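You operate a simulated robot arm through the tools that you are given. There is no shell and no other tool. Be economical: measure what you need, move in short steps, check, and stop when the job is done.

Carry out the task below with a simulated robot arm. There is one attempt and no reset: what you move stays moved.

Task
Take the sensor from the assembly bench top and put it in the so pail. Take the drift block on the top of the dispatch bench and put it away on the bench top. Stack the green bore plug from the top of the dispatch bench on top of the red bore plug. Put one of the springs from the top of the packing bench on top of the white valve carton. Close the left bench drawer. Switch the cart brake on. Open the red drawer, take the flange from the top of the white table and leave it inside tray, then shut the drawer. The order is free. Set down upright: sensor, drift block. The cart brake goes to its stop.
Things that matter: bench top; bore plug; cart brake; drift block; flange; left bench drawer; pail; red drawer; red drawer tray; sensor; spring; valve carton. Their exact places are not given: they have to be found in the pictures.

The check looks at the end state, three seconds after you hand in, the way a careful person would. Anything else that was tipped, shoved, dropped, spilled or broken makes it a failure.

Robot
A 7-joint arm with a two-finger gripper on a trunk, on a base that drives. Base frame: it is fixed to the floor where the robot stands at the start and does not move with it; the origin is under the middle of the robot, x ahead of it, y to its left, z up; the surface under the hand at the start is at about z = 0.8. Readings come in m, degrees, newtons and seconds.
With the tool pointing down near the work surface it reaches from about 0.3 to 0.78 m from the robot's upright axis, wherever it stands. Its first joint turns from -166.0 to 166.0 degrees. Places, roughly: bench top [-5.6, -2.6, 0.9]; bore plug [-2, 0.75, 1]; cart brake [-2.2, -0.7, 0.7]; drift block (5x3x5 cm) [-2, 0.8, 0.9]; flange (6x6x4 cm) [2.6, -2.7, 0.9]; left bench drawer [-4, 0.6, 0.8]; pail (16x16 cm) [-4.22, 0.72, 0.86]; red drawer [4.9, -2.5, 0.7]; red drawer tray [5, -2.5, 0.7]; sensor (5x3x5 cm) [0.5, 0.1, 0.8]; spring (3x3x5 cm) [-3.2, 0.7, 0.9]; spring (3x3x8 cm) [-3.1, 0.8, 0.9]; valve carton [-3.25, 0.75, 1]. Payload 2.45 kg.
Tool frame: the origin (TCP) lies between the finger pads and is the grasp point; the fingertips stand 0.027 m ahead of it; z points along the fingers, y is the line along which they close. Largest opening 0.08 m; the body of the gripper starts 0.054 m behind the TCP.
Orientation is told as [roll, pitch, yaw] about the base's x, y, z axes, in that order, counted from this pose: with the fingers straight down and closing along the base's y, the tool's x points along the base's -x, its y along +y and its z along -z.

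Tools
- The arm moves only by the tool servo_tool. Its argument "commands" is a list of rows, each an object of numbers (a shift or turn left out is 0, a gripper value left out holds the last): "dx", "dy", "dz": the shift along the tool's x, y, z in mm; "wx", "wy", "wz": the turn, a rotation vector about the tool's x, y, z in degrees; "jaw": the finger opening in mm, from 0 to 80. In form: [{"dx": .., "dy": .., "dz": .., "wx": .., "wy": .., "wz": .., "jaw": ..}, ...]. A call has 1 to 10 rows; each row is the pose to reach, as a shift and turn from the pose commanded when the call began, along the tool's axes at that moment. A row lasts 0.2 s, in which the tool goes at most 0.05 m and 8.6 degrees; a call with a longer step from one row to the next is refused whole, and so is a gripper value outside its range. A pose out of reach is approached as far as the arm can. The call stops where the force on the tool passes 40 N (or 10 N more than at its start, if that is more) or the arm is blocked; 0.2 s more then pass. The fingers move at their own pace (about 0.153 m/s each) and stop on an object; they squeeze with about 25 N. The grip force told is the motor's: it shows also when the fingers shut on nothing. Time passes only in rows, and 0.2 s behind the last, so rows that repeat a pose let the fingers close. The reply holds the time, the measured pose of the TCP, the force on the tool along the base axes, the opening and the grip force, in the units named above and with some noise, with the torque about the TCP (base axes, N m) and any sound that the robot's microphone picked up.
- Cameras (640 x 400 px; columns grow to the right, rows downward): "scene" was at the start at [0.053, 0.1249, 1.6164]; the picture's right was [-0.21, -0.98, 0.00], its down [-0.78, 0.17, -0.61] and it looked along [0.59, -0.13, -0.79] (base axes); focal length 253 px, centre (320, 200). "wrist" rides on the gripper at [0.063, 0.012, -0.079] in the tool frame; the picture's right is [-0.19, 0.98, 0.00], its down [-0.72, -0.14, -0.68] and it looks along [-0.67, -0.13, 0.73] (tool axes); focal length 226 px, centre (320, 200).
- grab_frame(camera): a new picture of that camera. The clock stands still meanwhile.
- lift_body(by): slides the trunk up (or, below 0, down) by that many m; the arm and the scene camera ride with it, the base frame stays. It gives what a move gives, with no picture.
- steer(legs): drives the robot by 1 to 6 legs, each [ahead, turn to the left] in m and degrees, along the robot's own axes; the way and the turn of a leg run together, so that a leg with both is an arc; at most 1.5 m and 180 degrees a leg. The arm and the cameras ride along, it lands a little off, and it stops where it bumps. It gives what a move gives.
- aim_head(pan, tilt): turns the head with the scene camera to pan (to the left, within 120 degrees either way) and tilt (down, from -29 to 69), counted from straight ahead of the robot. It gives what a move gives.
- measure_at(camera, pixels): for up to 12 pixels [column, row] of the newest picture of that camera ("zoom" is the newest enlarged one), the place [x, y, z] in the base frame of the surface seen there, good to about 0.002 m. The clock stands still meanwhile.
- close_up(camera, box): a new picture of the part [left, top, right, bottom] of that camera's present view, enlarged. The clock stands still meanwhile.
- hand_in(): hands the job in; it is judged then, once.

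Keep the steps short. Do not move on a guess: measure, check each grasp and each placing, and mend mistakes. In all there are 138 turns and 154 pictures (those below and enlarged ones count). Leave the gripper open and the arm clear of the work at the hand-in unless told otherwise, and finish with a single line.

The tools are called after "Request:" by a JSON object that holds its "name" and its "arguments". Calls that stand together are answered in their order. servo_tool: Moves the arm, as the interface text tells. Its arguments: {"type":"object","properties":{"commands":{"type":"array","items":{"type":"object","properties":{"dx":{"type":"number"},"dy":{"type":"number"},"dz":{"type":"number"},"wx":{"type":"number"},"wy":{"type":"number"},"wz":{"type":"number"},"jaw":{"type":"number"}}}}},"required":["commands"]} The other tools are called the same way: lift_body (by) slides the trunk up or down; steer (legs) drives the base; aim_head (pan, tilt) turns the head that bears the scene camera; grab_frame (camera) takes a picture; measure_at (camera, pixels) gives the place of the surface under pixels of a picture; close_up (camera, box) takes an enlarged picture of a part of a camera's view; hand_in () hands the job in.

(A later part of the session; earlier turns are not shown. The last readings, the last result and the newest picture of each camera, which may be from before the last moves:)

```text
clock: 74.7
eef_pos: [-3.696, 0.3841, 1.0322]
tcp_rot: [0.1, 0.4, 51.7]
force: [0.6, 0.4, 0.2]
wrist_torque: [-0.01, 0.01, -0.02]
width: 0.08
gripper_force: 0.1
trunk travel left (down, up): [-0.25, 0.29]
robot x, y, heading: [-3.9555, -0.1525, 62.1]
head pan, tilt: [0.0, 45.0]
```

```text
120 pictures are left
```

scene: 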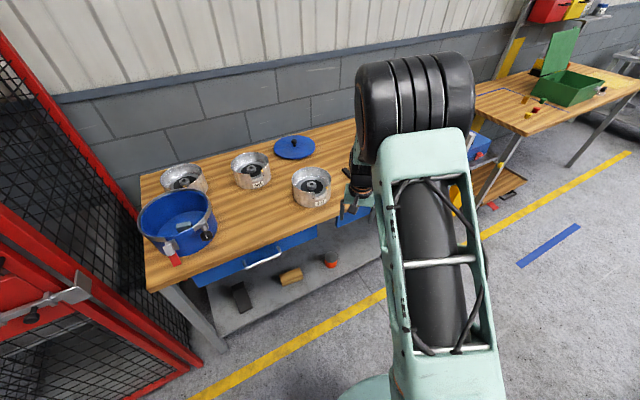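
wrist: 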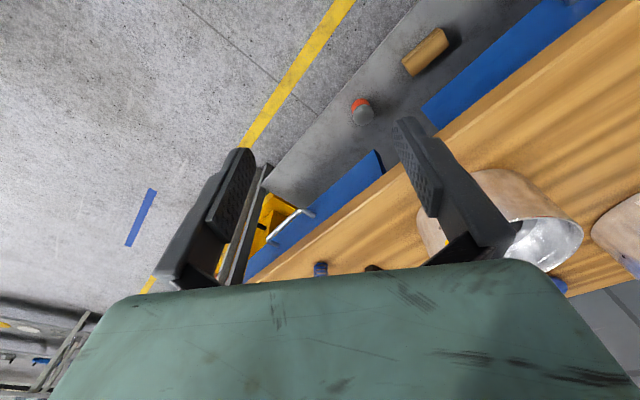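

The turn was blocked (base nudged +y). Probably the rear touched the conveyor behind. Looking back on both sides.

Request:
{"name": "aim_head", "arguments": {"pan": -118, "tilt": 50}}

Request:
{"name": "grab_frame", "arguments": {"camera": "scene"}}

Request:
{"name": "aim_head", "arguments": {"pan": 118, "tilt": 50}}

Request:
{"name": "grab_frame", "arguments": {"camera": "scene"}}

```text
clock: 76.6
eef_pos: [-3.6956, 0.3845, 1.0325]
tcp_rot: [0.0, 0.3, 51.7]
force: [-0.1, 0.3, 0.6]
wrist_torque: [-0.03, 0.0, 0.01]
width: 0.0801
gripper_force: 0.1
trunk travel left (down, up): [-0.25, 0.29]
robot x, y, heading: [-3.9532, -0.1493, 61.8]
head pan, tilt: [-118.0, 50.0]
```

```text
119 pictures are left
```

scene: 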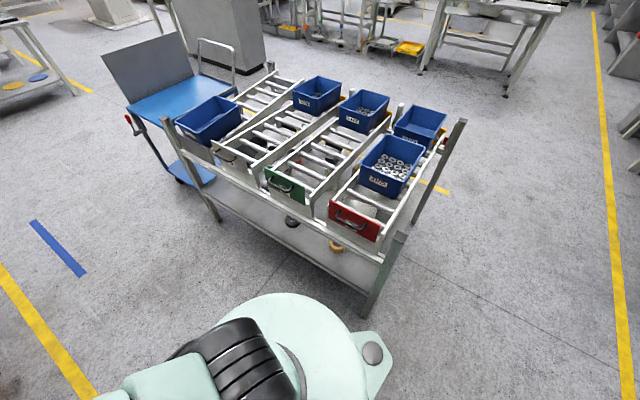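

```text
clock: 80.0
eef_pos: [-3.6975, 0.3844, 1.0331]
tcp_rot: [0.1, 0.3, 51.6]
force: [0.2, -0.3, 0.1]
wrist_torque: [-0.01, 0.01, 0.04]
width: 0.08
gripper_force: 0.1
trunk travel left (down, up): [-0.25, 0.29]
robot x, y, heading: [-3.9561, -0.1508, 61.9]
head pan, tilt: [118.0, 50.0]
```

```text
118 pictures are left
```

scene: 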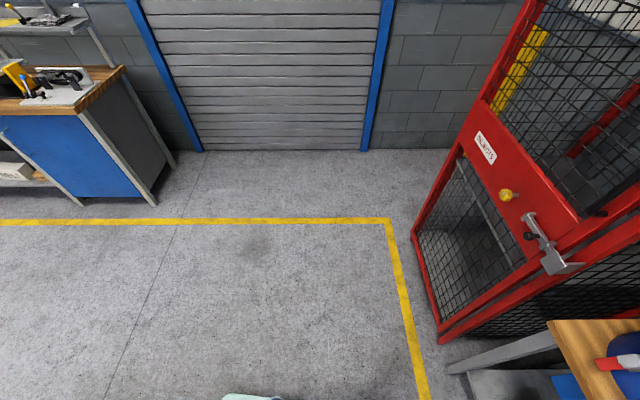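

The base has a rear outrigger that touched the conveyor's leg; nothing moved visibly. Moving ahead 0.16 m to aisle centre, then finishing the turn and driving.

Request:
{"name": "steer", "arguments": {"legs": [[0.17, 0], [0, -62]]}}

```text
clock: 84.2
eef_pos: [-3.2787, 0.0241, 1.0336]
tcp_rot: [0.1, 0.3, -10.1]
force: [0.5, -0.3, -0.7]
wrist_torque: [0.0, 0.02, 0.0]
width: 0.0801
gripper_force: 0.1
trunk travel left (down, up): [-0.25, 0.29]
robot x, y, heading: [-3.8741, -0.0009, 0.1]
head pan, tilt: [118.0, 50.0]
```

Raising the arm 80 mm and pulling in 100 mm before turning near the post, then driving.

Request:
{"name": "servo_tool", "arguments": {"commands": [{"dx": 25, "dz": -30}, {"dx": 60, "dz": -60}, {"dx": 100, "dz": -80}, {"dx": 100, "dz": -80}]}}

Request:
{"name": "steer", "arguments": {"legs": [[0.6, 0], [0, 90]]}}

Request:
{"name": "aim_head", "arguments": {"pan": 0, "tilt": 45}}

Request:
{"name": "grab_frame", "arguments": {"camera": "scene"}}

Request:
{"name": "grab_frame", "arguments": {"camera": "wrist"}}

```text
clock: 85.2
eef_pos: [-3.3781, 0.0426, 1.1139]
tcp_rot: [0.0, 0.5, -10.0]
force: [0.0, 0.0, 0.4]
wrist_torque: [-0.01, -0.01, -0.02]
width: 0.0802
gripper_force: 0.0
trunk travel left (down, up): [-0.25, 0.29]
robot x, y, heading: [-3.8739, -0.0026, 0.3]
head pan, tilt: [118.0, 50.0]
```

```text
clock: 92.5
eef_pos: [-3.3173, 0.4969, 1.1139]
tcp_rot: [-0.1, 0.2, 80.2]
force: [-0.1, 0.8, 0.1]
wrist_torque: [-0.01, 0.02, 0.01]
width: 0.0801
gripper_force: 0.0
trunk travel left (down, up): [-0.25, 0.29]
robot x, y, heading: [-3.2716, -0.0027, 90.6]
head pan, tilt: [118.0, 50.0]
```

```text
clock: 94.5
eef_pos: [-3.3165, 0.4959, 1.1144]
tcp_rot: [0.0, 0.3, 80.1]
force: [-0.8, 0.5, 0.2]
wrist_torque: [0.0, 0.0, -0.05]
width: 0.0803
gripper_force: 0.1
trunk travel left (down, up): [-0.25, 0.29]
robot x, y, heading: [-3.274, -0.0025, 90.2]
head pan, tilt: [0.0, 45.0]
```

```text
117 pictures are left
```

scene: 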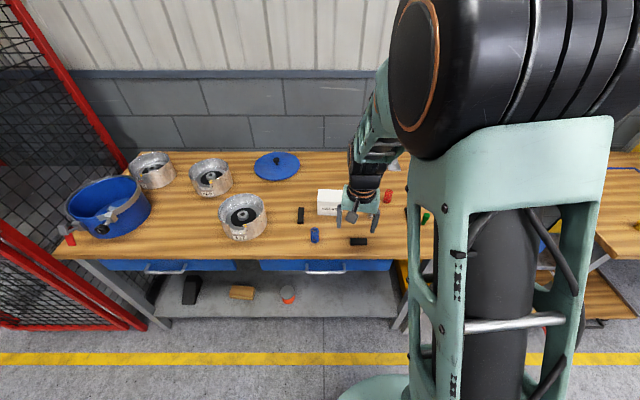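

```text
116 pictures are left
```

wrist: 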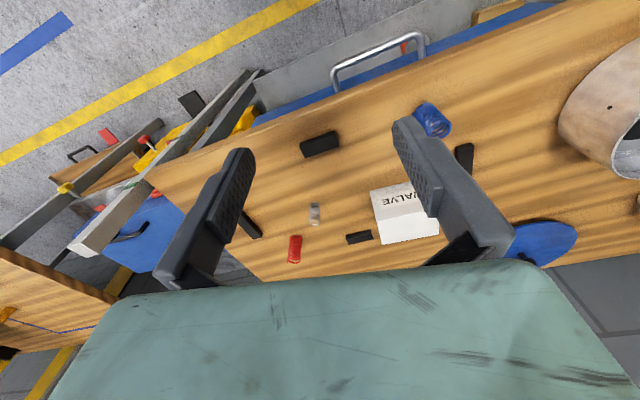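

Enlarging the springs and carton from the wrist.

Request:
{"name": "close_up", "arguments": {"camera": "wrist", "box": [230, 130, 470, 280]}}

Request:
{"name": "measure_at", "arguments": {"camera": "wrist", "pixels": [[314, 206], [314, 213], [314, 221], [295, 240], [295, 250], [432, 110], [372, 192], [440, 233], [385, 244], [376, 208], [405, 225], [430, 125]]}}

```text
2.67 times, centred on (350, 205) of wrist
```

zoom: 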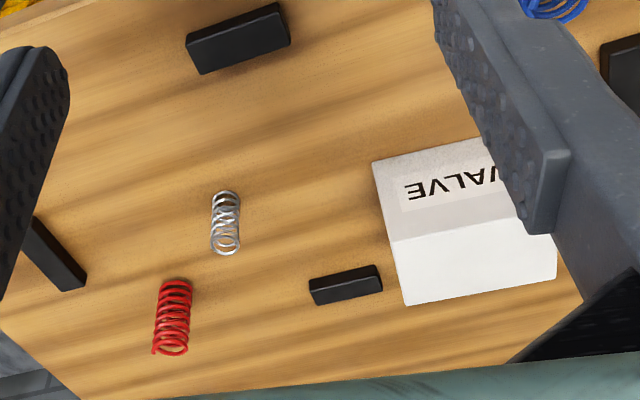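

```text
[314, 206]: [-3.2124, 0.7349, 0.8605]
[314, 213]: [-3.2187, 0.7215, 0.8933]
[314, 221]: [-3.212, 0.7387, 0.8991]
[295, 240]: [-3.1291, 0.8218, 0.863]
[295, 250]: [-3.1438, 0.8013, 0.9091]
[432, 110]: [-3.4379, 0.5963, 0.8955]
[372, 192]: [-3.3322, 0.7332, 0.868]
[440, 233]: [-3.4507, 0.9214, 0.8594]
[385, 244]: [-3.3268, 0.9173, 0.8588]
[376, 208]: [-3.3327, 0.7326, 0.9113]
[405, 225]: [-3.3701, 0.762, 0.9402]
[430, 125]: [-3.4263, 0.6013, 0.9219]
```

White spring stands upright at about (-3.214, 0.733), top ~0.91. Moving base ahead 0.07 m for reach, then I'll hover above it.

Request:
{"name": "steer", "arguments": {"legs": [[0.07, 0]]}}

```text
clock: 95.5
eef_pos: [-3.3169, 0.5653, 1.1125]
tcp_rot: [0.0, 0.4, 80.0]
force: [-0.3, 0.4, -0.2]
wrist_torque: [-0.04, 0.03, -0.01]
width: 0.08
gripper_force: 0.1
trunk travel left (down, up): [-0.25, 0.29]
robot x, y, heading: [-3.2707, 0.0689, 90.1]
head pan, tilt: [0.0, 45.0]
```

Request:
{"name": "servo_tool", "arguments": {"commands": [{"dx": -35, "dy": -14, "dz": 15, "wz": -2.5, "jaw": 55}, {"dx": -72, "dy": -29, "dz": 35, "wz": -5}, {"dx": -110, "dy": -43, "dz": 55, "wz": -7.5}, {"dx": -147, "dy": -58, "dz": 75, "wz": -10}, {"dx": -183, "dy": -72, "dz": 95, "wz": -10}, {"dx": -183, "dy": -72, "dz": 110, "wz": -10, "wy": -0.4}, {"dx": -183, "dy": -72, "dz": 110, "wz": -10, "wy": -0.4}]}}

Request:
{"name": "grab_frame", "arguments": {"camera": "wrist"}}

Request:
{"name": "grab_frame", "arguments": {"camera": "scene"}}

```text
clock: 97.1
eef_pos: [-3.2142, 0.7323, 1.0031]
tcp_rot: [0.1, -0.1, 90.0]
force: [0.7, -0.3, -0.1]
wrist_torque: [-0.01, 0.0, 0.01]
width: 0.0549
gripper_force: 0.1
trunk travel left (down, up): [-0.25, 0.29]
robot x, y, heading: [-3.2758, 0.0712, 89.9]
head pan, tilt: [0.0, 45.0]
```

```text
114 pictures are left
```

wrist: 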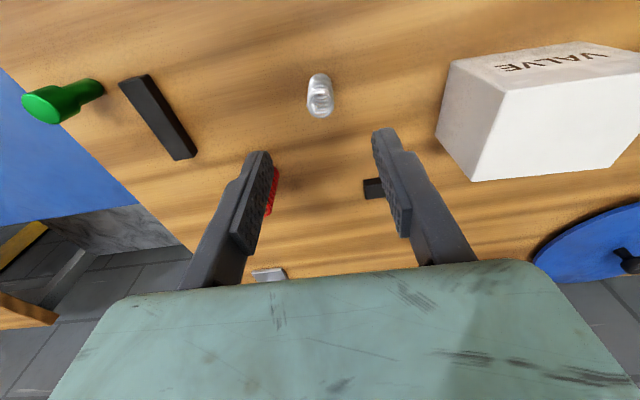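

```text
113 pictures are left
```

scene: 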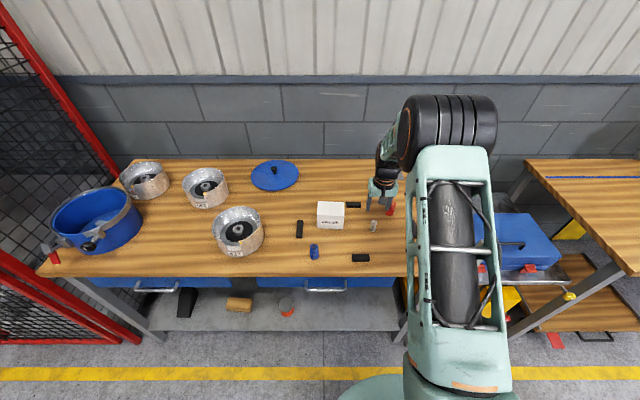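

Spring is exactly on the tool axis (320,95). Descending 106 mm and closing.

Request:
{"name": "servo_tool", "arguments": {"commands": [{"dz": 40}, {"dz": 75}, {"dz": 98}, {"dz": 106}, {"dz": 106}, {"dz": 106, "jaw": 10}, {"dz": 106, "jaw": 10}, {"dz": 106, "jaw": 10}, {"dz": 106, "jaw": 10}]}}

Request:
{"name": "grab_frame", "arguments": {"camera": "wrist"}}

```text
clock: 99.1
eef_pos: [-3.2138, 0.7331, 0.896]
tcp_rot: [0.2, -0.1, 90.0]
force: [0.1, 0.5, 0.0]
wrist_torque: [-0.02, -0.02, 0.03]
width: 0.0191
gripper_force: 25.5
trunk travel left (down, up): [-0.25, 0.29]
robot x, y, heading: [-3.2738, 0.0663, 90.2]
head pan, tilt: [0.0, 45.0]
```

```text
112 pictures are left
```

wrist: 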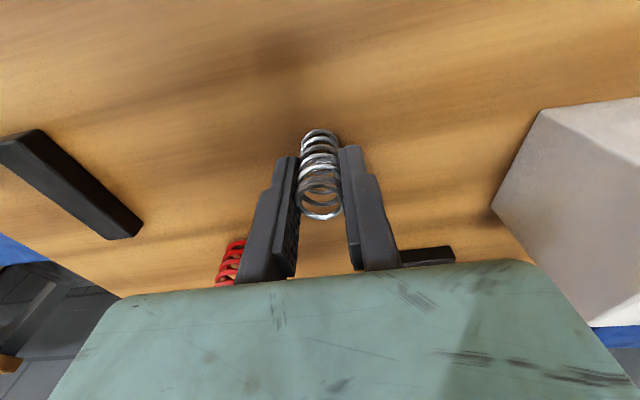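

Gripped at 19 mm. Lifting 130 mm and measuring the carton top corners.

Request:
{"name": "servo_tool", "arguments": {"commands": [{"dz": -20}, {"dz": -55}, {"dz": -95}, {"dz": -130}, {"dz": -130}]}}

Request:
{"name": "close_up", "arguments": {"camera": "scene", "box": [290, 180, 410, 260]}}

Request:
{"name": "grab_frame", "arguments": {"camera": "wrist"}}

```text
clock: 100.3
eef_pos: [-3.2142, 0.7332, 1.0268]
tcp_rot: [0.1, 0.0, 89.9]
force: [-0.5, -0.2, 0.9]
wrist_torque: [-0.01, 0.02, 0.03]
width: 0.0193
gripper_force: 25.1
trunk travel left (down, up): [-0.25, 0.29]
robot x, y, heading: [-3.2749, 0.0673, 90.2]
head pan, tilt: [0.0, 45.0]
```

```text
5.00 times, centred on (350, 220) of scene
```

zoom: 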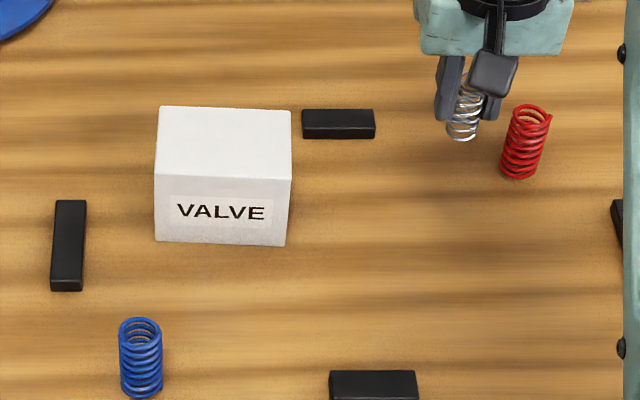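

```text
110 pictures are left
```

wrist: 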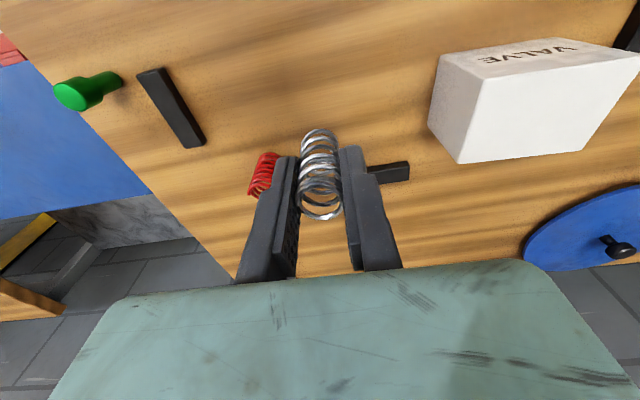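

Request:
{"name": "measure_at", "arguments": {"camera": "zoom", "pixels": [[165, 112], [285, 114], [285, 175], [160, 170], [225, 142]]}}

```text
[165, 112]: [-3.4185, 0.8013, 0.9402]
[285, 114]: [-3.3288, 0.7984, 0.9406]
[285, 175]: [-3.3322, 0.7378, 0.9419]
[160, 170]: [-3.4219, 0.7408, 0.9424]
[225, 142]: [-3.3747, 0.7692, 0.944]
```

Carton top centre (-3.375, 0.769, 0.941). Moving over it and down to ~3 mm above.

Request:
{"name": "servo_tool", "arguments": {"commands": [{"dx": -9, "dy": 40}, {"dx": -18, "dy": 80}, {"dx": -27, "dy": 121}, {"dx": -36, "dy": 161}, {"dx": -36, "dy": 161}, {"dx": -36, "dy": 161, "dz": 20}, {"dx": -36, "dy": 161, "dz": 38}, {"dx": -36, "dy": 161, "dz": 46}, {"dx": -36, "dy": 161, "dz": 46}]}}

Request:
{"name": "grab_frame", "arguments": {"camera": "wrist"}}

```text
clock: 102.3
eef_pos: [-3.3759, 0.7679, 0.9806]
tcp_rot: [0.1, -0.1, 90.0]
force: [0.1, -0.8, -1.2]
wrist_torque: [-0.02, 0.01, 0.02]
width: 0.0191
gripper_force: 25.2
trunk travel left (down, up): [-0.25, 0.29]
robot x, y, heading: [-3.2723, 0.07, 90.4]
head pan, tilt: [0.0, 45.0]
```

```text
109 pictures are left
```

wrist: 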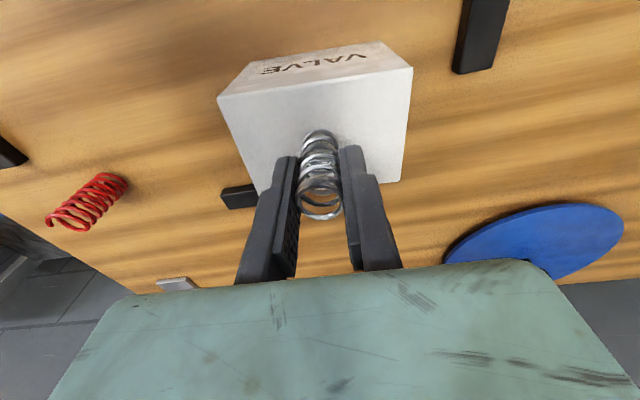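

Over the carton. Lowering in small steps to touch.

Request:
{"name": "servo_tool", "arguments": {"commands": [{"dz": 1.5}, {"dz": 3}, {"dz": 4}, {"dz": 4}]}}

```text
clock: 103.3
eef_pos: [-3.376, 0.7674, 0.9763]
tcp_rot: [0.1, 0.0, 90.0]
force: [-0.6, 0.5, -0.6]
wrist_torque: [-0.01, -0.03, -0.01]
width: 0.0192
gripper_force: 24.7
trunk travel left (down, up): [-0.25, 0.29]
robot x, y, heading: [-3.272, 0.0665, 90.1]
head pan, tilt: [0.0, 45.0]
```

Request:
{"name": "servo_tool", "arguments": {"commands": [{"dz": 1}, {"dz": 2}, {"dz": 2}]}}

```text
clock: 104.1
eef_pos: [-3.3766, 0.7675, 0.9753]
tcp_rot: [0.1, 0.0, 90.0]
force: [-1.1, 1.4, 5.4]
wrist_torque: [0.0, 0.01, 0.01]
width: 0.0191
gripper_force: 25.1
trunk travel left (down, up): [-0.25, 0.29]
robot x, y, heading: [-3.2749, 0.069, 90.2]
head pan, tilt: [0.0, 45.0]
```

Light contact (5 N). Releasing and going straight up.

Request:
{"name": "servo_tool", "arguments": {"commands": [{"jaw": 40}, {"jaw": 50}, {"jaw": 50}, {"dz": -20}, {"dz": -55}, {"dz": -100}, {"dz": -145}, {"dz": -145}]}}

Request:
{"name": "close_up", "arguments": {"camera": "scene", "box": [290, 160, 450, 260]}}

```text
clock: 105.9
eef_pos: [-3.3762, 0.7682, 1.1187]
tcp_rot: [0.1, 0.0, 90.0]
force: [0.2, -0.1, -0.2]
wrist_torque: [0.0, -0.03, 0.05]
width: 0.0502
gripper_force: 0.1
trunk travel left (down, up): [-0.25, 0.29]
robot x, y, heading: [-3.2724, 0.0664, 90.0]
head pan, tilt: [0.0, 45.0]
```

```text
4.00 times, centred on (370, 210) of scene
```

zoom: 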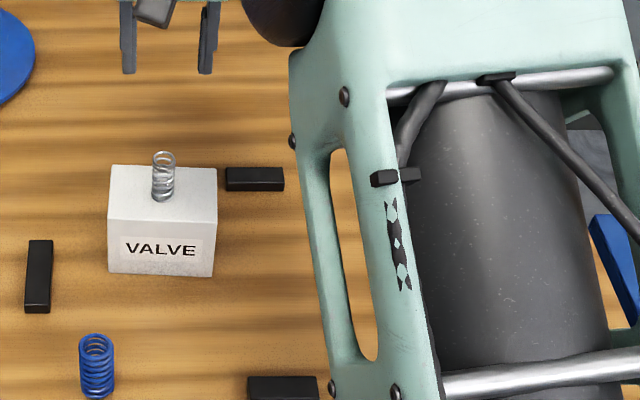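

Spring stands on the carton. Next the dispatch bench: pulling the arm in, backing off and driving to x≈-2.0.

Request:
{"name": "servo_tool", "arguments": {"commands": [{"dx": 45}, {"dx": 90, "dy": -20}, {"dx": 135, "dy": -50}, {"dx": 175, "dy": -80}, {"dx": 200, "dy": -100}, {"dx": 200, "dy": -100}]}}

Request:
{"name": "steer", "arguments": {"legs": [[-0.06, 0], [0, -90], [1.2, 0], [0, 90]]}}

Request:
{"name": "grab_frame", "arguments": {"camera": "scene"}}

Request:
{"name": "grab_frame", "arguments": {"camera": "wrist"}}

```text
refused: row 3 steps farther than a row can; nothing moved
```

```text
clock: 120.5
eef_pos: [-2.1773, 0.718, 1.1181]
tcp_rot: [0.1, 0.0, 90.4]
force: [-0.2, 0.1, 0.1]
wrist_torque: [-0.03, 0.0, 0.01]
width: 0.0501
gripper_force: 0.1
trunk travel left (down, up): [-0.25, 0.29]
robot x, y, heading: [-2.0698, 0.016, 90.6]
head pan, tilt: [0.0, 45.0]
```

```text
107 pictures are left
```

scene: 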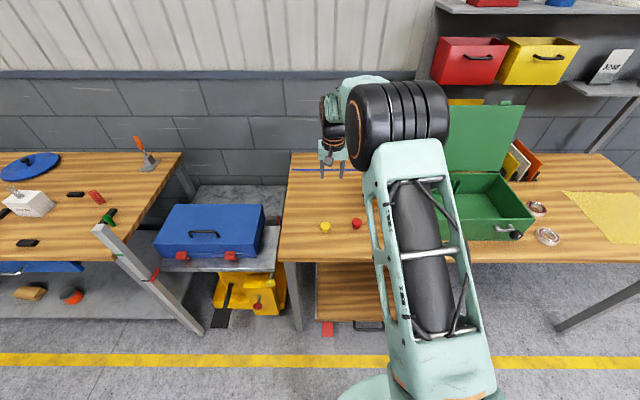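

```text
106 pictures are left
```

wrist: 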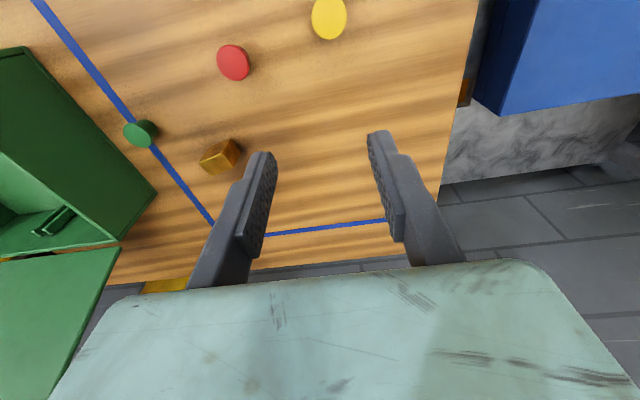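

Items visible in the wrist view: green plug (140,133), red (234,62), yellow (329,18), drift block (219,157). Measuring and zooming.

Request:
{"name": "measure_at", "arguments": {"camera": "wrist", "pixels": [[234, 64], [222, 48], [246, 72], [137, 135], [145, 128], [127, 143], [212, 153], [230, 150], [202, 160], [219, 167], [329, 20], [236, 145]]}}

Request:
{"name": "close_up", "arguments": {"camera": "wrist", "box": [90, 20, 290, 200]}}

```text
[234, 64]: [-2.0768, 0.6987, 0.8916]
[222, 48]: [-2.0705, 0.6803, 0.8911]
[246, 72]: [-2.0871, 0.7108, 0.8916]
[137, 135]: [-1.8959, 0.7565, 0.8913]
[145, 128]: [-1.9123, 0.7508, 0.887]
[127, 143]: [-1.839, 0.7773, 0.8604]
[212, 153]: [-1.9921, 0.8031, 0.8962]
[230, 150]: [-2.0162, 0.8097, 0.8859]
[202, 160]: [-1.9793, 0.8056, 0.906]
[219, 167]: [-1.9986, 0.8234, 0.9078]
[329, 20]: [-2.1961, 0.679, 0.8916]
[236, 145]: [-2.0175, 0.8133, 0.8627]
```

```text
2.22 times, centred on (190, 110) of wrist
```

zoom: 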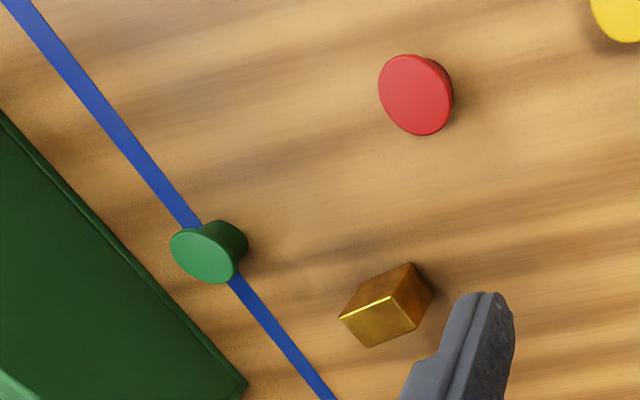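

Plugs are 3.2 cm tall discs; the green one is near the green box, so I'll close along y (yaw 0). Driving ahead 0.06 m, then rotating the tool 90° while up high.

Request:
{"name": "steer", "arguments": {"legs": [[0.06, 0]]}}

Request:
{"name": "servo_tool", "arguments": {"commands": [{"wz": 8.5}, {"wz": 17}, {"wz": 25.5}, {"wz": 34}, {"wz": 42.5}, {"wz": 51}, {"wz": 59.5}, {"wz": 68}, {"wz": 76.5}, {"wz": 76.5}]}}

```text
clock: 121.4
eef_pos: [-2.1761, 0.7739, 1.1183]
tcp_rot: [0.0, 0.0, 90.3]
force: [0.6, 0.3, 0.6]
wrist_torque: [0.0, 0.01, 0.0]
width: 0.0501
gripper_force: 0.0
trunk travel left (down, up): [-0.25, 0.29]
robot x, y, heading: [-2.0674, 0.0773, 90.4]
head pan, tilt: [0.0, 45.0]
```

```text
clock: 123.6
eef_pos: [-2.1762, 0.774, 1.1184]
tcp_rot: [0.0, 0.1, 13.7]
force: [0.1, -0.2, -0.2]
wrist_torque: [-0.02, 0.0, 0.01]
width: 0.05
gripper_force: 0.0
trunk travel left (down, up): [-0.25, 0.29]
robot x, y, heading: [-2.0664, 0.0734, 90.4]
head pan, tilt: [0.0, 45.0]
```

Moving above the green plug at z≈1.06.

Request:
{"name": "servo_tool", "arguments": {"commands": [{"dx": -45, "dy": -14, "wz": 2}, {"dx": -90, "dy": -28, "wz": 5}, {"dx": -135, "dy": -42, "wz": 8}, {"dx": -180, "dy": -56, "wz": 11}, {"dx": -225, "dy": -69, "wz": 13.7}, {"dx": -266, "dy": -82, "wz": 13.7}, {"dx": -266, "dy": -82, "dz": 40, "wz": 13.7}, {"dx": -266, "dy": -82, "dz": 60, "wz": 13.7}, {"dx": -266, "dy": -82, "dz": 60, "wz": 13.7}]}}

Request:
{"name": "grab_frame", "arguments": {"camera": "wrist"}}

Request:
{"name": "grab_frame", "arguments": {"camera": "scene"}}

```text
clock: 125.6
eef_pos: [-1.8989, 0.7561, 1.059]
tcp_rot: [0.1, 0.1, 0.1]
force: [0.0, -0.1, -0.3]
wrist_torque: [-0.02, 0.04, 0.04]
width: 0.0497
gripper_force: 0.0
trunk travel left (down, up): [-0.25, 0.29]
robot x, y, heading: [-2.0665, 0.0753, 90.2]
head pan, tilt: [0.0, 45.0]
```

```text
104 pictures are left
```

wrist: 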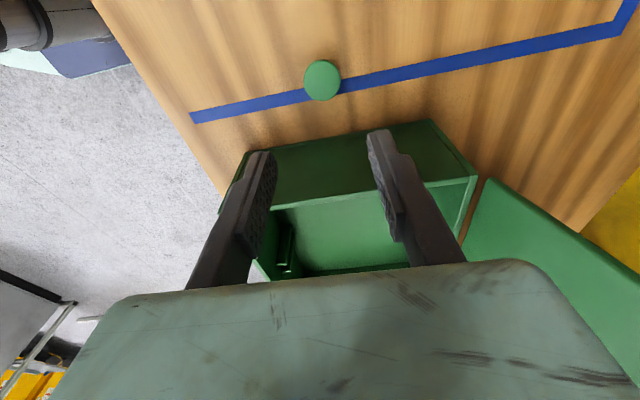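

```text
103 pictures are left
```

scene: 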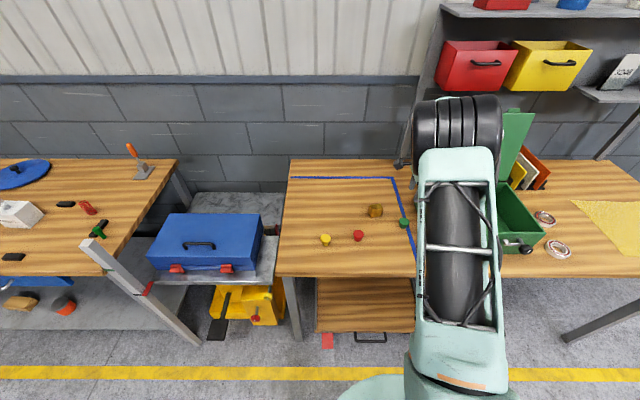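

Measuring green plug top edges and the box rim.

Request:
{"name": "measure_at", "arguments": {"camera": "wrist", "pixels": [[307, 80], [338, 80], [322, 64], [322, 97], [322, 80], [350, 140], [260, 160], [350, 195]]}}

Request:
{"name": "measure_at", "arguments": {"camera": "scene", "pixels": [[405, 223], [358, 236], [375, 208], [352, 234], [364, 234]]}}

Request:
{"name": "close_up", "arguments": {"camera": "scene", "box": [310, 190, 420, 260]}}

```text
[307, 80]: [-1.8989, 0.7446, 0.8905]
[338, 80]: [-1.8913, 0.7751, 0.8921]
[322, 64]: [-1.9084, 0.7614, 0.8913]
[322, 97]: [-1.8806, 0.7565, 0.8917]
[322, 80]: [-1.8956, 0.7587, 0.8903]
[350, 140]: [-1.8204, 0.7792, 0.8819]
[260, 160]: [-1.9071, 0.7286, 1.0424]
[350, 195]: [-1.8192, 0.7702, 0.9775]
```

```text
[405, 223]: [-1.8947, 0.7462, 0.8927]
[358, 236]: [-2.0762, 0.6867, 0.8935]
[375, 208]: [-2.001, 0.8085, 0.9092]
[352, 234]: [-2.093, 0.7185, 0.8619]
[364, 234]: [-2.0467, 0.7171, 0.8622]
```

```text
5.71 times, centred on (365, 225) of scene
```

zoom: 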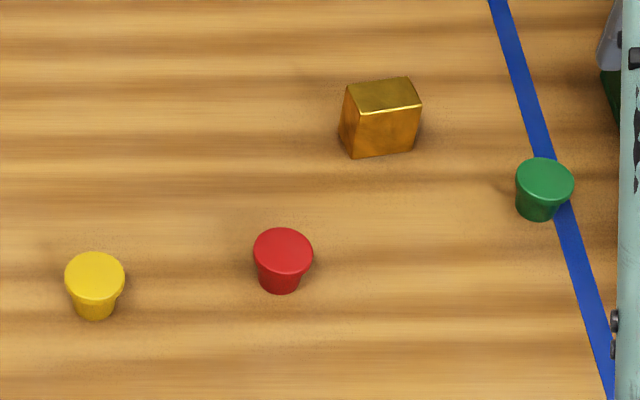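

Green plug centre (-1.895, 0.759). Descending to z≈0.897 and closing.

Request:
{"name": "servo_tool", "arguments": {"commands": [{"dx": -4, "dy": 3, "dz": 40, "jaw": 60}, {"dx": -4, "dy": 3, "dz": 80}, {"dx": -4, "dy": 3, "dz": 120}, {"dx": -4, "dy": 3, "dz": 150}, {"dx": -4, "dy": 3, "dz": 161}, {"dx": -4, "dy": 3, "dz": 161}, {"dx": -4, "dy": 3, "dz": 161, "jaw": 15}, {"dx": -4, "dy": 3, "dz": 161, "jaw": 15}, {"dx": -4, "dy": 3, "dz": 161, "jaw": 15}]}}

Request:
{"name": "grab_frame", "arguments": {"camera": "wrist"}}

```text
clock: 127.6
eef_pos: [-1.8957, 0.7609, 0.8982]
tcp_rot: [0.1, 0.1, 0.2]
force: [0.2, 0.1, 0.4]
wrist_torque: [-0.01, 0.01, 0.05]
width: 0.0356
gripper_force: 25.4
trunk travel left (down, up): [-0.25, 0.29]
robot x, y, heading: [-2.069, 0.0725, 90.8]
head pan, tilt: [0.0, 45.0]
```

```text
101 pictures are left
```

wrist: 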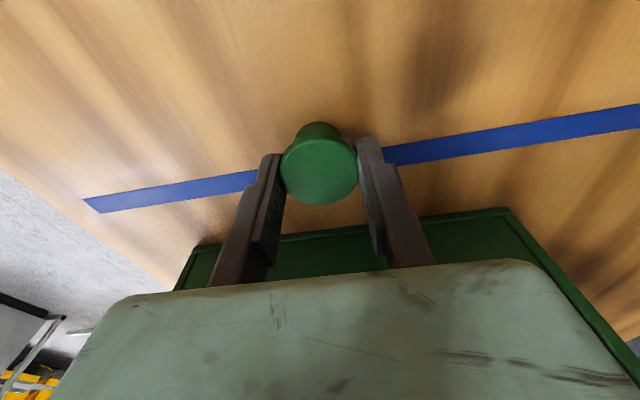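

Gripped at 36 mm. Lifting 90 mm; measuring the red plug's top ellipse in the last zoom.

Request:
{"name": "measure_at", "arguments": {"camera": "zoom", "pixels": [[283, 250], [257, 250], [309, 250], [283, 231], [283, 269]]}}

Request:
{"name": "servo_tool", "arguments": {"commands": [{"dz": -10}, {"dz": -45}, {"dz": -90}, {"dz": -90}]}}

Request:
{"name": "grab_frame", "arguments": {"camera": "wrist"}}

```text
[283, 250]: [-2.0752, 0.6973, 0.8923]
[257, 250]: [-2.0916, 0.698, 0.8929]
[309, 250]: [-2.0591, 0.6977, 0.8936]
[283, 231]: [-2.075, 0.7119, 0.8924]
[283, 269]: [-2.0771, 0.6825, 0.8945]
```

```text
clock: 128.6
eef_pos: [-1.895, 0.7607, 0.9868]
tcp_rot: [0.0, 0.1, 0.2]
force: [0.7, -0.6, -0.8]
wrist_torque: [-0.02, -0.02, -0.04]
width: 0.0359
gripper_force: 25.0
trunk travel left (down, up): [-0.25, 0.29]
robot x, y, heading: [-2.0703, 0.0774, 90.5]
head pan, tilt: [0.0, 45.0]
```

```text
100 pictures are left
```

wrist: 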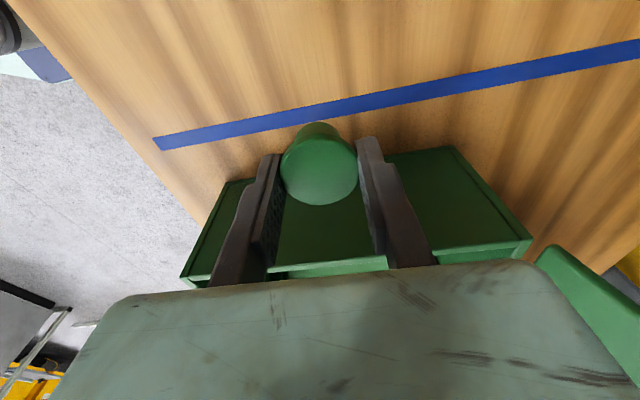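

Measuring the held plug to know its offset from the TCP.

Request:
{"name": "measure_at", "arguments": {"camera": "wrist", "pixels": [[320, 143], [320, 203], [320, 174], [288, 172], [352, 172]]}}

```text
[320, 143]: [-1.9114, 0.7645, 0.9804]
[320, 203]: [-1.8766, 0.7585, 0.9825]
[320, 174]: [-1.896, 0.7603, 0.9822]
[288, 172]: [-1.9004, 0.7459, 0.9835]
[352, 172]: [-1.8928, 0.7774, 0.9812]
```

Held plug is centred on the TCP. Moving above the red plug (-2.0755, 0.697), bottom ~5 mm above its top.

Request:
{"name": "servo_tool", "arguments": {"commands": [{"dx": 45, "dy": -16}, {"dx": 90, "dy": -32}, {"dx": 135, "dy": -47}, {"dx": 180.7, "dy": -63.1}, {"dx": 180.7, "dy": -63.1}, {"dx": 180.7, "dy": -63.1, "dz": 30}, {"dx": 180.7, "dy": -63.1, "dz": 50}, {"dx": 180.7, "dy": -63.1, "dz": 50}]}}

Request:
{"name": "grab_frame", "arguments": {"camera": "wrist"}}

Request:
{"name": "close_up", "arguments": {"camera": "scene", "box": [310, 190, 420, 260]}}

```text
clock: 130.4
eef_pos: [-2.0761, 0.698, 0.9384]
tcp_rot: [0.1, 0.1, 0.0]
force: [0.0, 0.4, -0.9]
wrist_torque: [0.0, -0.02, 0.01]
width: 0.0359
gripper_force: 25.2
trunk travel left (down, up): [-0.25, 0.29]
robot x, y, heading: [-2.0693, 0.0752, 90.3]
head pan, tilt: [0.0, 45.0]
```

```text
99 pictures are left
```

wrist: 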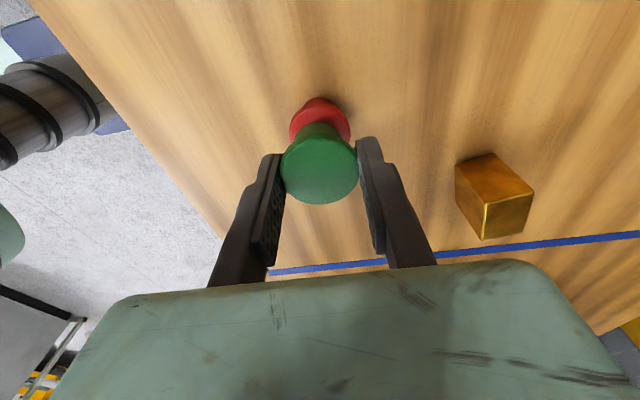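

```text
5.71 times, centred on (365, 225) of scene
```

zoom: 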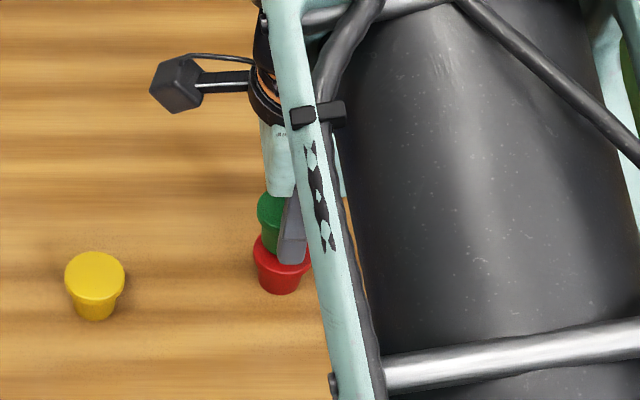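

Aligned. Lowering gently to contact.

Request:
{"name": "servo_tool", "arguments": {"commands": [{"dz": 3}, {"dz": 5}, {"dz": 6.5}, {"dz": 8}, {"dz": 8}]}}

```text
clock: 131.6
eef_pos: [-2.076, 0.6974, 0.9293]
tcp_rot: [0.1, 0.1, 0.0]
force: [-0.7, -0.2, 0.3]
wrist_torque: [0.01, 0.03, -0.01]
width: 0.0362
gripper_force: 24.8
trunk travel left (down, up): [-0.25, 0.29]
robot x, y, heading: [-2.0666, 0.0754, 90.4]
head pan, tilt: [0.0, 45.0]
```

Request:
{"name": "servo_tool", "arguments": {"commands": [{"dz": 1}, {"dz": 2}, {"dz": 2}]}}

```text
clock: 132.4
eef_pos: [-2.0746, 0.6988, 0.9272]
tcp_rot: [0.1, 0.1, 0.1]
force: [-0.8, 1.0, 2.3]
wrist_torque: [0.06, 0.03, -0.03]
width: 0.0359
gripper_force: 25.1
trunk travel left (down, up): [-0.25, 0.29]
robot x, y, heading: [-2.068, 0.0759, 90.4]
head pan, tilt: [0.0, 45.0]
```

Request:
{"name": "servo_tool", "arguments": {"commands": [{"dz": 1}, {"dz": 1}]}}

```text
clock: 133.0
eef_pos: [-2.0764, 0.6976, 0.9274]
tcp_rot: [0.1, 0.2, 0.2]
force: [-0.7, 1.0, 9.5]
wrist_torque: [0.15, 0.05, 0.02]
width: 0.0361
gripper_force: 24.7
trunk travel left (down, up): [-0.25, 0.29]
robot x, y, heading: [-2.0693, 0.0723, 90.4]
head pan, tilt: [0.0, 45.0]
```

Contact (9.5 N). Easing 0.7 mm, releasing and rising.

Request:
{"name": "servo_tool", "arguments": {"commands": [{"dz": -0.7}, {"dz": -0.7, "jaw": 45}, {"dz": -0.7, "jaw": 60}, {"dz": -0.7, "jaw": 60}, {"dz": -20}, {"dz": -60}, {"dz": -105}, {"dz": -150}, {"dz": -150}]}}

Request:
{"name": "grab_frame", "arguments": {"camera": "wrist"}}

```text
clock: 135.0
eef_pos: [-2.0754, 0.6978, 1.077]
tcp_rot: [0.0, 0.1, 0.1]
force: [-0.4, -0.4, -0.1]
wrist_torque: [0.0, 0.02, 0.04]
width: 0.0598
gripper_force: 0.0
trunk travel left (down, up): [-0.25, 0.29]
robot x, y, heading: [-2.0701, 0.0758, 90.6]
head pan, tilt: [0.0, 45.0]
```

```text
97 pictures are left
```

wrist: 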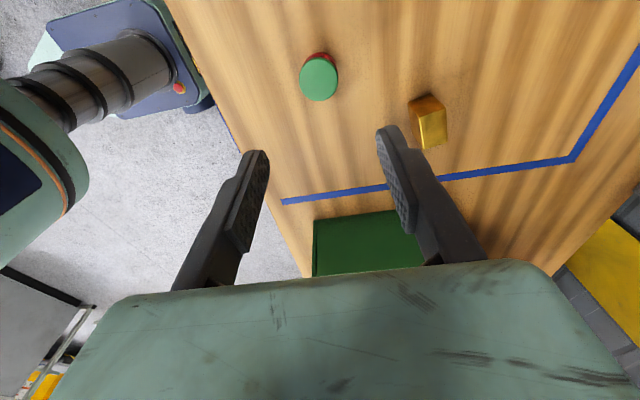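

Stack is good. Zooming on the drift block.

Request:
{"name": "close_up", "arguments": {"camera": "wrist", "box": [390, 80, 470, 160]}}

```text
5.00 times, centred on (430, 120) of wrist
```

zoom: 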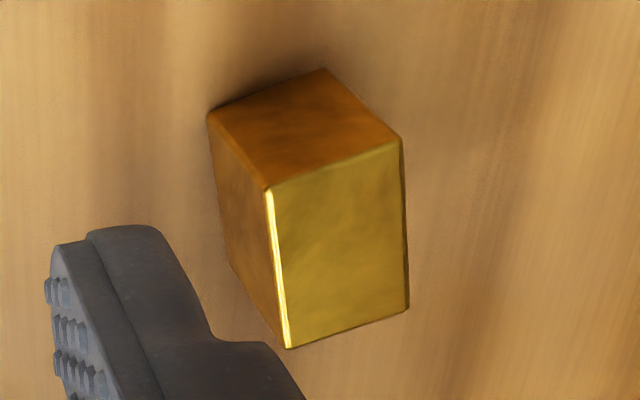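

Request:
{"name": "measure_at", "arguments": {"camera": "zoom", "pixels": [[282, 195], [392, 152], [400, 300], [297, 338], [340, 245], [216, 115], [322, 75], [238, 190]]}}

```text
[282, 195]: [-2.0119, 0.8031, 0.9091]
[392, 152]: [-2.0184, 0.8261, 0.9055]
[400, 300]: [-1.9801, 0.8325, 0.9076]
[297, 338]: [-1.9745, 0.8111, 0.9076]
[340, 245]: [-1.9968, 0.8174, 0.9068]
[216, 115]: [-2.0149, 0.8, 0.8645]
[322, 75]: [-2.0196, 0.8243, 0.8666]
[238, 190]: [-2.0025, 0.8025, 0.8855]
```

Block centre (-1.997, 0.818), long axis 11° from x. Moving above with yaw 11°, jaw 60.

Request:
{"name": "servo_tool", "arguments": {"commands": [{"dx": -24, "dy": 36, "wz": -4}, {"dx": -50, "dy": 75, "wz": -8}, {"dx": -79, "dy": 110, "wz": -11}, {"dx": -79, "dy": 120, "dz": 30, "wz": -11}, {"dx": -79, "dy": 120, "dz": 75, "wz": -11}, {"dx": -79, "dy": 120, "dz": 100, "wz": -11}, {"dx": -79, "dy": 120, "dz": 100, "wz": -11}]}}

Request:
{"name": "grab_frame", "arguments": {"camera": "wrist"}}

```text
clock: 136.6
eef_pos: [-1.9969, 0.8191, 0.9782]
tcp_rot: [0.1, 0.1, 11.1]
force: [-0.4, 1.3, 0.1]
wrist_torque: [0.02, -0.05, 0.0]
width: 0.0598
gripper_force: 0.1
trunk travel left (down, up): [-0.25, 0.29]
robot x, y, heading: [-2.0689, 0.0737, 90.5]
head pan, tilt: [0.0, 45.0]
```

```text
95 pictures are left
```

wrist: 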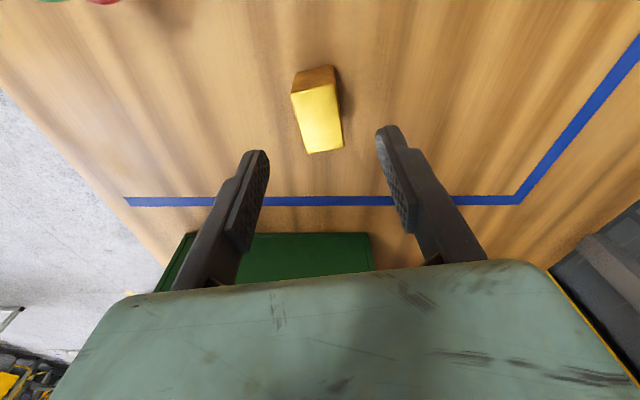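

Aligned. Descending 80 mm and gripping.

Request:
{"name": "servo_tool", "arguments": {"commands": [{"dz": 35}, {"dz": 65}, {"dz": 80}, {"dz": 80}, {"dz": 80, "jaw": 10}, {"dz": 80, "jaw": 10}, {"dz": 80, "jaw": 10}, {"dz": 80, "jaw": 10}]}}

```text
clock: 138.4
eef_pos: [-1.9967, 0.8168, 0.8976]
tcp_rot: [0.0, 0.1, 11.1]
force: [1.0, 1.2, -0.1]
wrist_torque: [-0.03, -0.04, 0.09]
width: 0.0298
gripper_force: 24.9
trunk travel left (down, up): [-0.25, 0.29]
robot x, y, heading: [-2.0722, 0.0727, 90.6]
head pan, tilt: [0.0, 45.0]
```

Gripped at 30 mm. Lifting and pulling in.

Request:
{"name": "servo_tool", "arguments": {"commands": [{"dz": -20}, {"dz": -65}, {"dz": -110}, {"dz": -150}, {"dx": 20, "dy": -40, "dz": -165}, {"dx": 42, "dy": -83, "dz": -165}, {"dx": 62, "dy": -126, "dz": -165}, {"dx": 82, "dy": -168, "dz": -165}, {"dx": 102, "dy": -210, "dz": -165}, {"dx": 102, "dy": -210, "dz": -165}]}}

Request:
{"name": "steer", "arguments": {"legs": [[-0.07, 0], [0, 90], [1.5, 0], [1.05, 0]]}}

Request:
{"name": "aim_head", "arguments": {"pan": 40, "tilt": 25}}

Request:
{"name": "grab_frame", "arguments": {"camera": "scene"}}

```text
clock: 140.6
eef_pos: [-2.0555, 0.592, 1.0619]
tcp_rot: [0.2, 0.0, 11.0]
force: [0.7, 0.4, -4.9]
wrist_torque: [0.0, 0.03, -0.01]
width: 0.0297
gripper_force: 24.5
trunk travel left (down, up): [-0.25, 0.29]
robot x, y, heading: [-2.0701, 0.0752, 90.6]
head pan, tilt: [0.0, 45.0]
```

```text
clock: 157.6
eef_pos: [-5.1441, 0.0049, 1.0601]
tcp_rot: [0.0, 0.2, 100.9]
force: [1.1, -0.3, -5.9]
wrist_torque: [-0.01, 0.01, -0.03]
width: 0.0298
gripper_force: 25.2
trunk travel left (down, up): [-0.25, 0.29]
robot x, y, heading: [-4.6299, -0.0122, -179.7]
head pan, tilt: [0.0, 45.0]
```

```text
clock: 158.7
eef_pos: [-5.145, 0.0048, 1.0604]
tcp_rot: [-0.1, 0.1, 100.9]
force: [-0.3, 0.2, -4.7]
wrist_torque: [0.02, -0.02, -0.01]
width: 0.03
gripper_force: 25.0
trunk travel left (down, up): [-0.25, 0.29]
robot x, y, heading: [-4.6252, -0.0088, -179.5]
head pan, tilt: [40.0, 25.0]
```

```text
94 pictures are left
```

scene: 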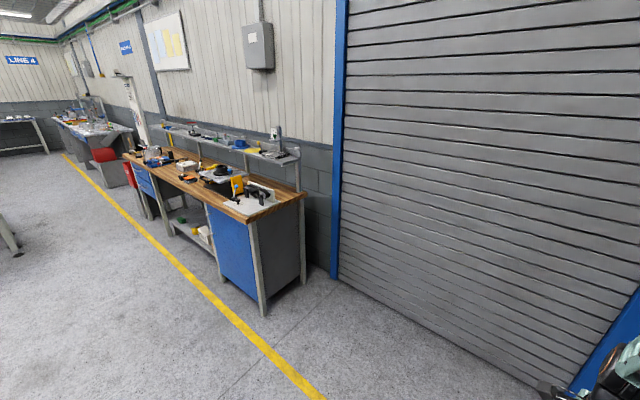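

The wooden-top bench is ahead-left. Measuring its edges and enlarging.

Request:
{"name": "measure_at", "arguments": {"camera": "scene", "pixels": [[250, 223], [303, 195], [125, 158], [265, 314], [200, 195], [165, 165], [245, 310], [20, 255], [180, 175]]}}

Request:
{"name": "close_up", "arguments": {"camera": "scene", "box": [110, 110, 320, 240]}}

```text
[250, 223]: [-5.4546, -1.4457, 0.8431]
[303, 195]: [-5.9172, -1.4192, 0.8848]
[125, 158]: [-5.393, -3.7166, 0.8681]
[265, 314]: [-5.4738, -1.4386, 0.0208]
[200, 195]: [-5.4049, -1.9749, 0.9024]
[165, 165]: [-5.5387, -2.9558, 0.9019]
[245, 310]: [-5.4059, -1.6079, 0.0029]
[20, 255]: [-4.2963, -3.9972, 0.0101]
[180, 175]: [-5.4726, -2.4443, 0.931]
```

```text
3.05 times, centred on (215, 175) of scene
```

zoom: 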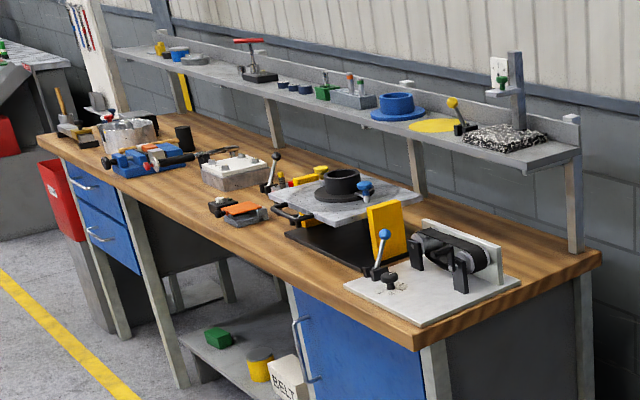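

Front edge x≈-5.4. Driving to y≈-2.5 and turning to face the bench.

Request:
{"name": "steer", "arguments": {"legs": [[0, 89.5], [1.3, 0], [1.2, 0], [0, -90]]}}

Request:
{"name": "aim_head", "arguments": {"pan": 5, "tilt": 35}}

Request:
{"name": "grab_frame", "arguments": {"camera": "scene"}}

```text
clock: 178.7
eef_pos: [-5.1484, -2.485, 1.0606]
tcp_rot: [0.1, 0.0, 100.5]
force: [0.0, -0.1, -5.2]
wrist_torque: [-0.02, -0.02, -0.01]
width: 0.0297
gripper_force: 25.6
trunk travel left (down, up): [-0.25, 0.29]
robot x, y, heading: [-4.6296, -2.5024, 179.7]
head pan, tilt: [40.0, 25.0]
```

```text
clock: 179.8
eef_pos: [-5.1485, -2.484, 1.0609]
tcp_rot: [0.1, 0.1, 100.4]
force: [0.0, 0.2, -5.4]
wrist_torque: [0.03, 0.0, 0.02]
width: 0.0297
gripper_force: 25.3
trunk travel left (down, up): [-0.25, 0.29]
robot x, y, heading: [-4.6286, -2.5048, 179.8]
head pan, tilt: [5.0, 35.0]
```

```text
92 pictures are left
```

scene: 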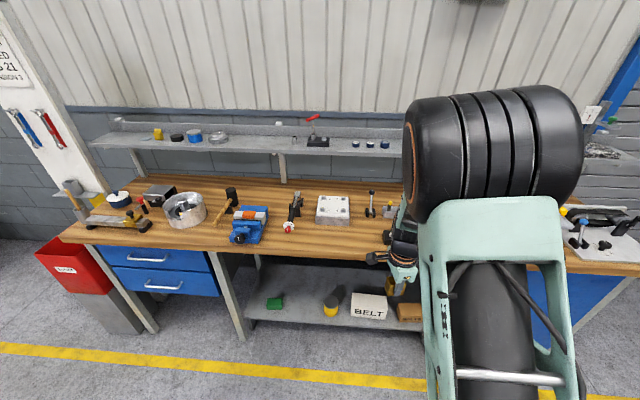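

Free table area around (340,242) in front of the white fixture. Measuring.

Request:
{"name": "measure_at", "arguments": {"camera": "scene", "pixels": [[340, 240], [340, 256], [340, 228], [365, 240], [290, 240], [318, 222], [350, 222], [288, 230], [265, 225], [372, 215], [310, 235], [320, 155]]}}

Request:
{"name": "close_up", "arguments": {"camera": "scene", "box": [220, 170, 420, 290]}}

```text
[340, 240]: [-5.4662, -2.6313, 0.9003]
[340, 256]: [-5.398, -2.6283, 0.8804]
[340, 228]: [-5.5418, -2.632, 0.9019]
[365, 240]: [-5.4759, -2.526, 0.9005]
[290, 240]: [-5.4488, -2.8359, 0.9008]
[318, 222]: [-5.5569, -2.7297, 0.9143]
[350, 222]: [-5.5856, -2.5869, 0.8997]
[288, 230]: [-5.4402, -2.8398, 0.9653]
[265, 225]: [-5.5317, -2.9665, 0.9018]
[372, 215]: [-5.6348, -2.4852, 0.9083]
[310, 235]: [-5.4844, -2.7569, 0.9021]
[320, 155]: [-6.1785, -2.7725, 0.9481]
```

```text
3.20 times, centred on (320, 230) of scene
```

zoom: 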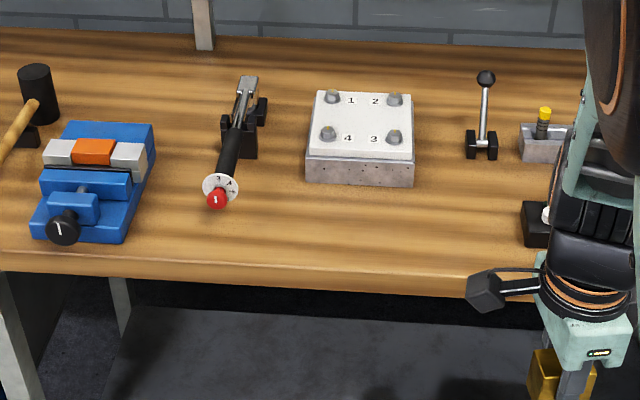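

Request:
{"name": "measure_at", "arguments": {"camera": "zoom", "pixels": [[332, 95], [392, 135], [410, 155], [410, 185], [310, 185], [485, 78], [482, 155], [530, 205], [525, 245], [470, 250]]}}

Request:
{"name": "steer", "arguments": {"legs": [[0.22, 0]]}}

```text
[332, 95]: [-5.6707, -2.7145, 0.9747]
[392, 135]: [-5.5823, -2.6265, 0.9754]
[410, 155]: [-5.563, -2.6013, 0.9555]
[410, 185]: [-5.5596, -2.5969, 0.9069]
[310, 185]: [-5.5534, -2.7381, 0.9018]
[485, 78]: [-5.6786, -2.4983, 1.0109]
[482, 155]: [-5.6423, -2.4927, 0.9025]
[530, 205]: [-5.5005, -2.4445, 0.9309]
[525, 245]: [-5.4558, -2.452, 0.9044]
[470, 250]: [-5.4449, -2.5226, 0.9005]
```

```text
clock: 181.4
eef_pos: [-5.3664, -2.4832, 1.0596]
tcp_rot: [-0.1, 0.1, 100.2]
force: [-0.1, -0.7, -5.8]
wrist_torque: [-0.01, -0.05, 0.02]
width: 0.0299
gripper_force: 24.8
trunk travel left (down, up): [-0.25, 0.29]
robot x, y, heading: [-4.8501, -2.5014, 179.8]
head pan, tilt: [5.0, 35.0]
```

Target (-5.48, -2.555). Moving over and lowering to 4 mm above.

Request:
{"name": "servo_tool", "arguments": {"commands": [{"dx": 17, "dy": 41}, {"dx": 34, "dy": 83}, {"dx": 50.6, "dy": 124.5}, {"dx": 50.6, "dy": 124.5}, {"dx": 50.6, "dy": 124.5, "dz": 40}, {"dx": 50.6, "dy": 124.5, "dz": 80}, {"dx": 50.6, "dy": 124.5, "dz": 108}, {"dx": 50.6, "dy": 124.5, "dz": 116}, {"dx": 50.6, "dy": 124.5, "dz": 116}]}}

Request:
{"name": "grab_frame", "arguments": {"camera": "wrist"}}

Request:
{"name": "grab_frame", "arguments": {"camera": "scene"}}

```text
clock: 183.4
eef_pos: [-5.4809, -2.5558, 0.9454]
tcp_rot: [-0.1, 0.0, 100.4]
force: [0.5, 0.0, -5.3]
wrist_torque: [-0.03, -0.01, 0.02]
width: 0.0299
gripper_force: 25.0
trunk travel left (down, up): [-0.25, 0.29]
robot x, y, heading: [-4.8475, -2.5064, 179.6]
head pan, tilt: [5.0, 35.0]
```

```text
90 pictures are left
```

wrist: 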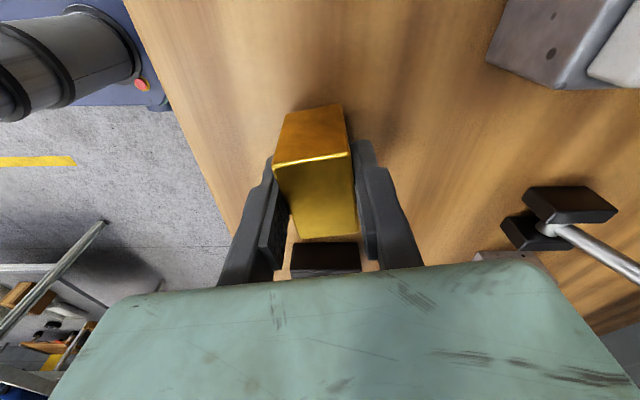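

```text
89 pictures are left
```

scene: 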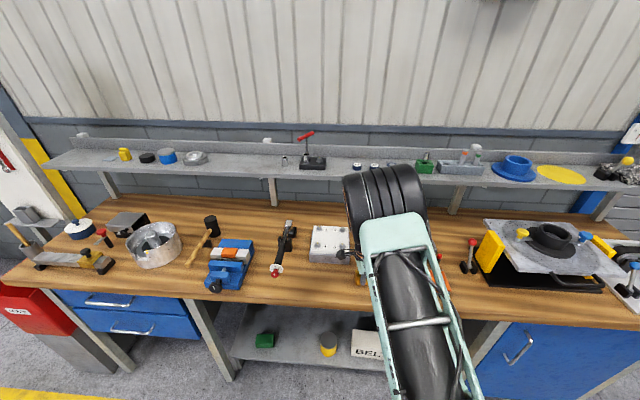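

Clear. Lowering to contact slowly.

Request:
{"name": "servo_tool", "arguments": {"commands": [{"dz": 2}, {"dz": 4}, {"dz": 6}, {"dz": 7}, {"dz": 7}]}}

```text
clock: 184.6
eef_pos: [-5.4799, -2.5559, 0.9377]
tcp_rot: [0.0, 0.1, 100.2]
force: [-0.2, 0.4, -5.4]
wrist_torque: [0.0, 0.0, 0.02]
width: 0.0299
gripper_force: 24.8
trunk travel left (down, up): [-0.25, 0.29]
robot x, y, heading: [-4.8495, -2.5008, 179.7]
head pan, tilt: [5.0, 35.0]
```

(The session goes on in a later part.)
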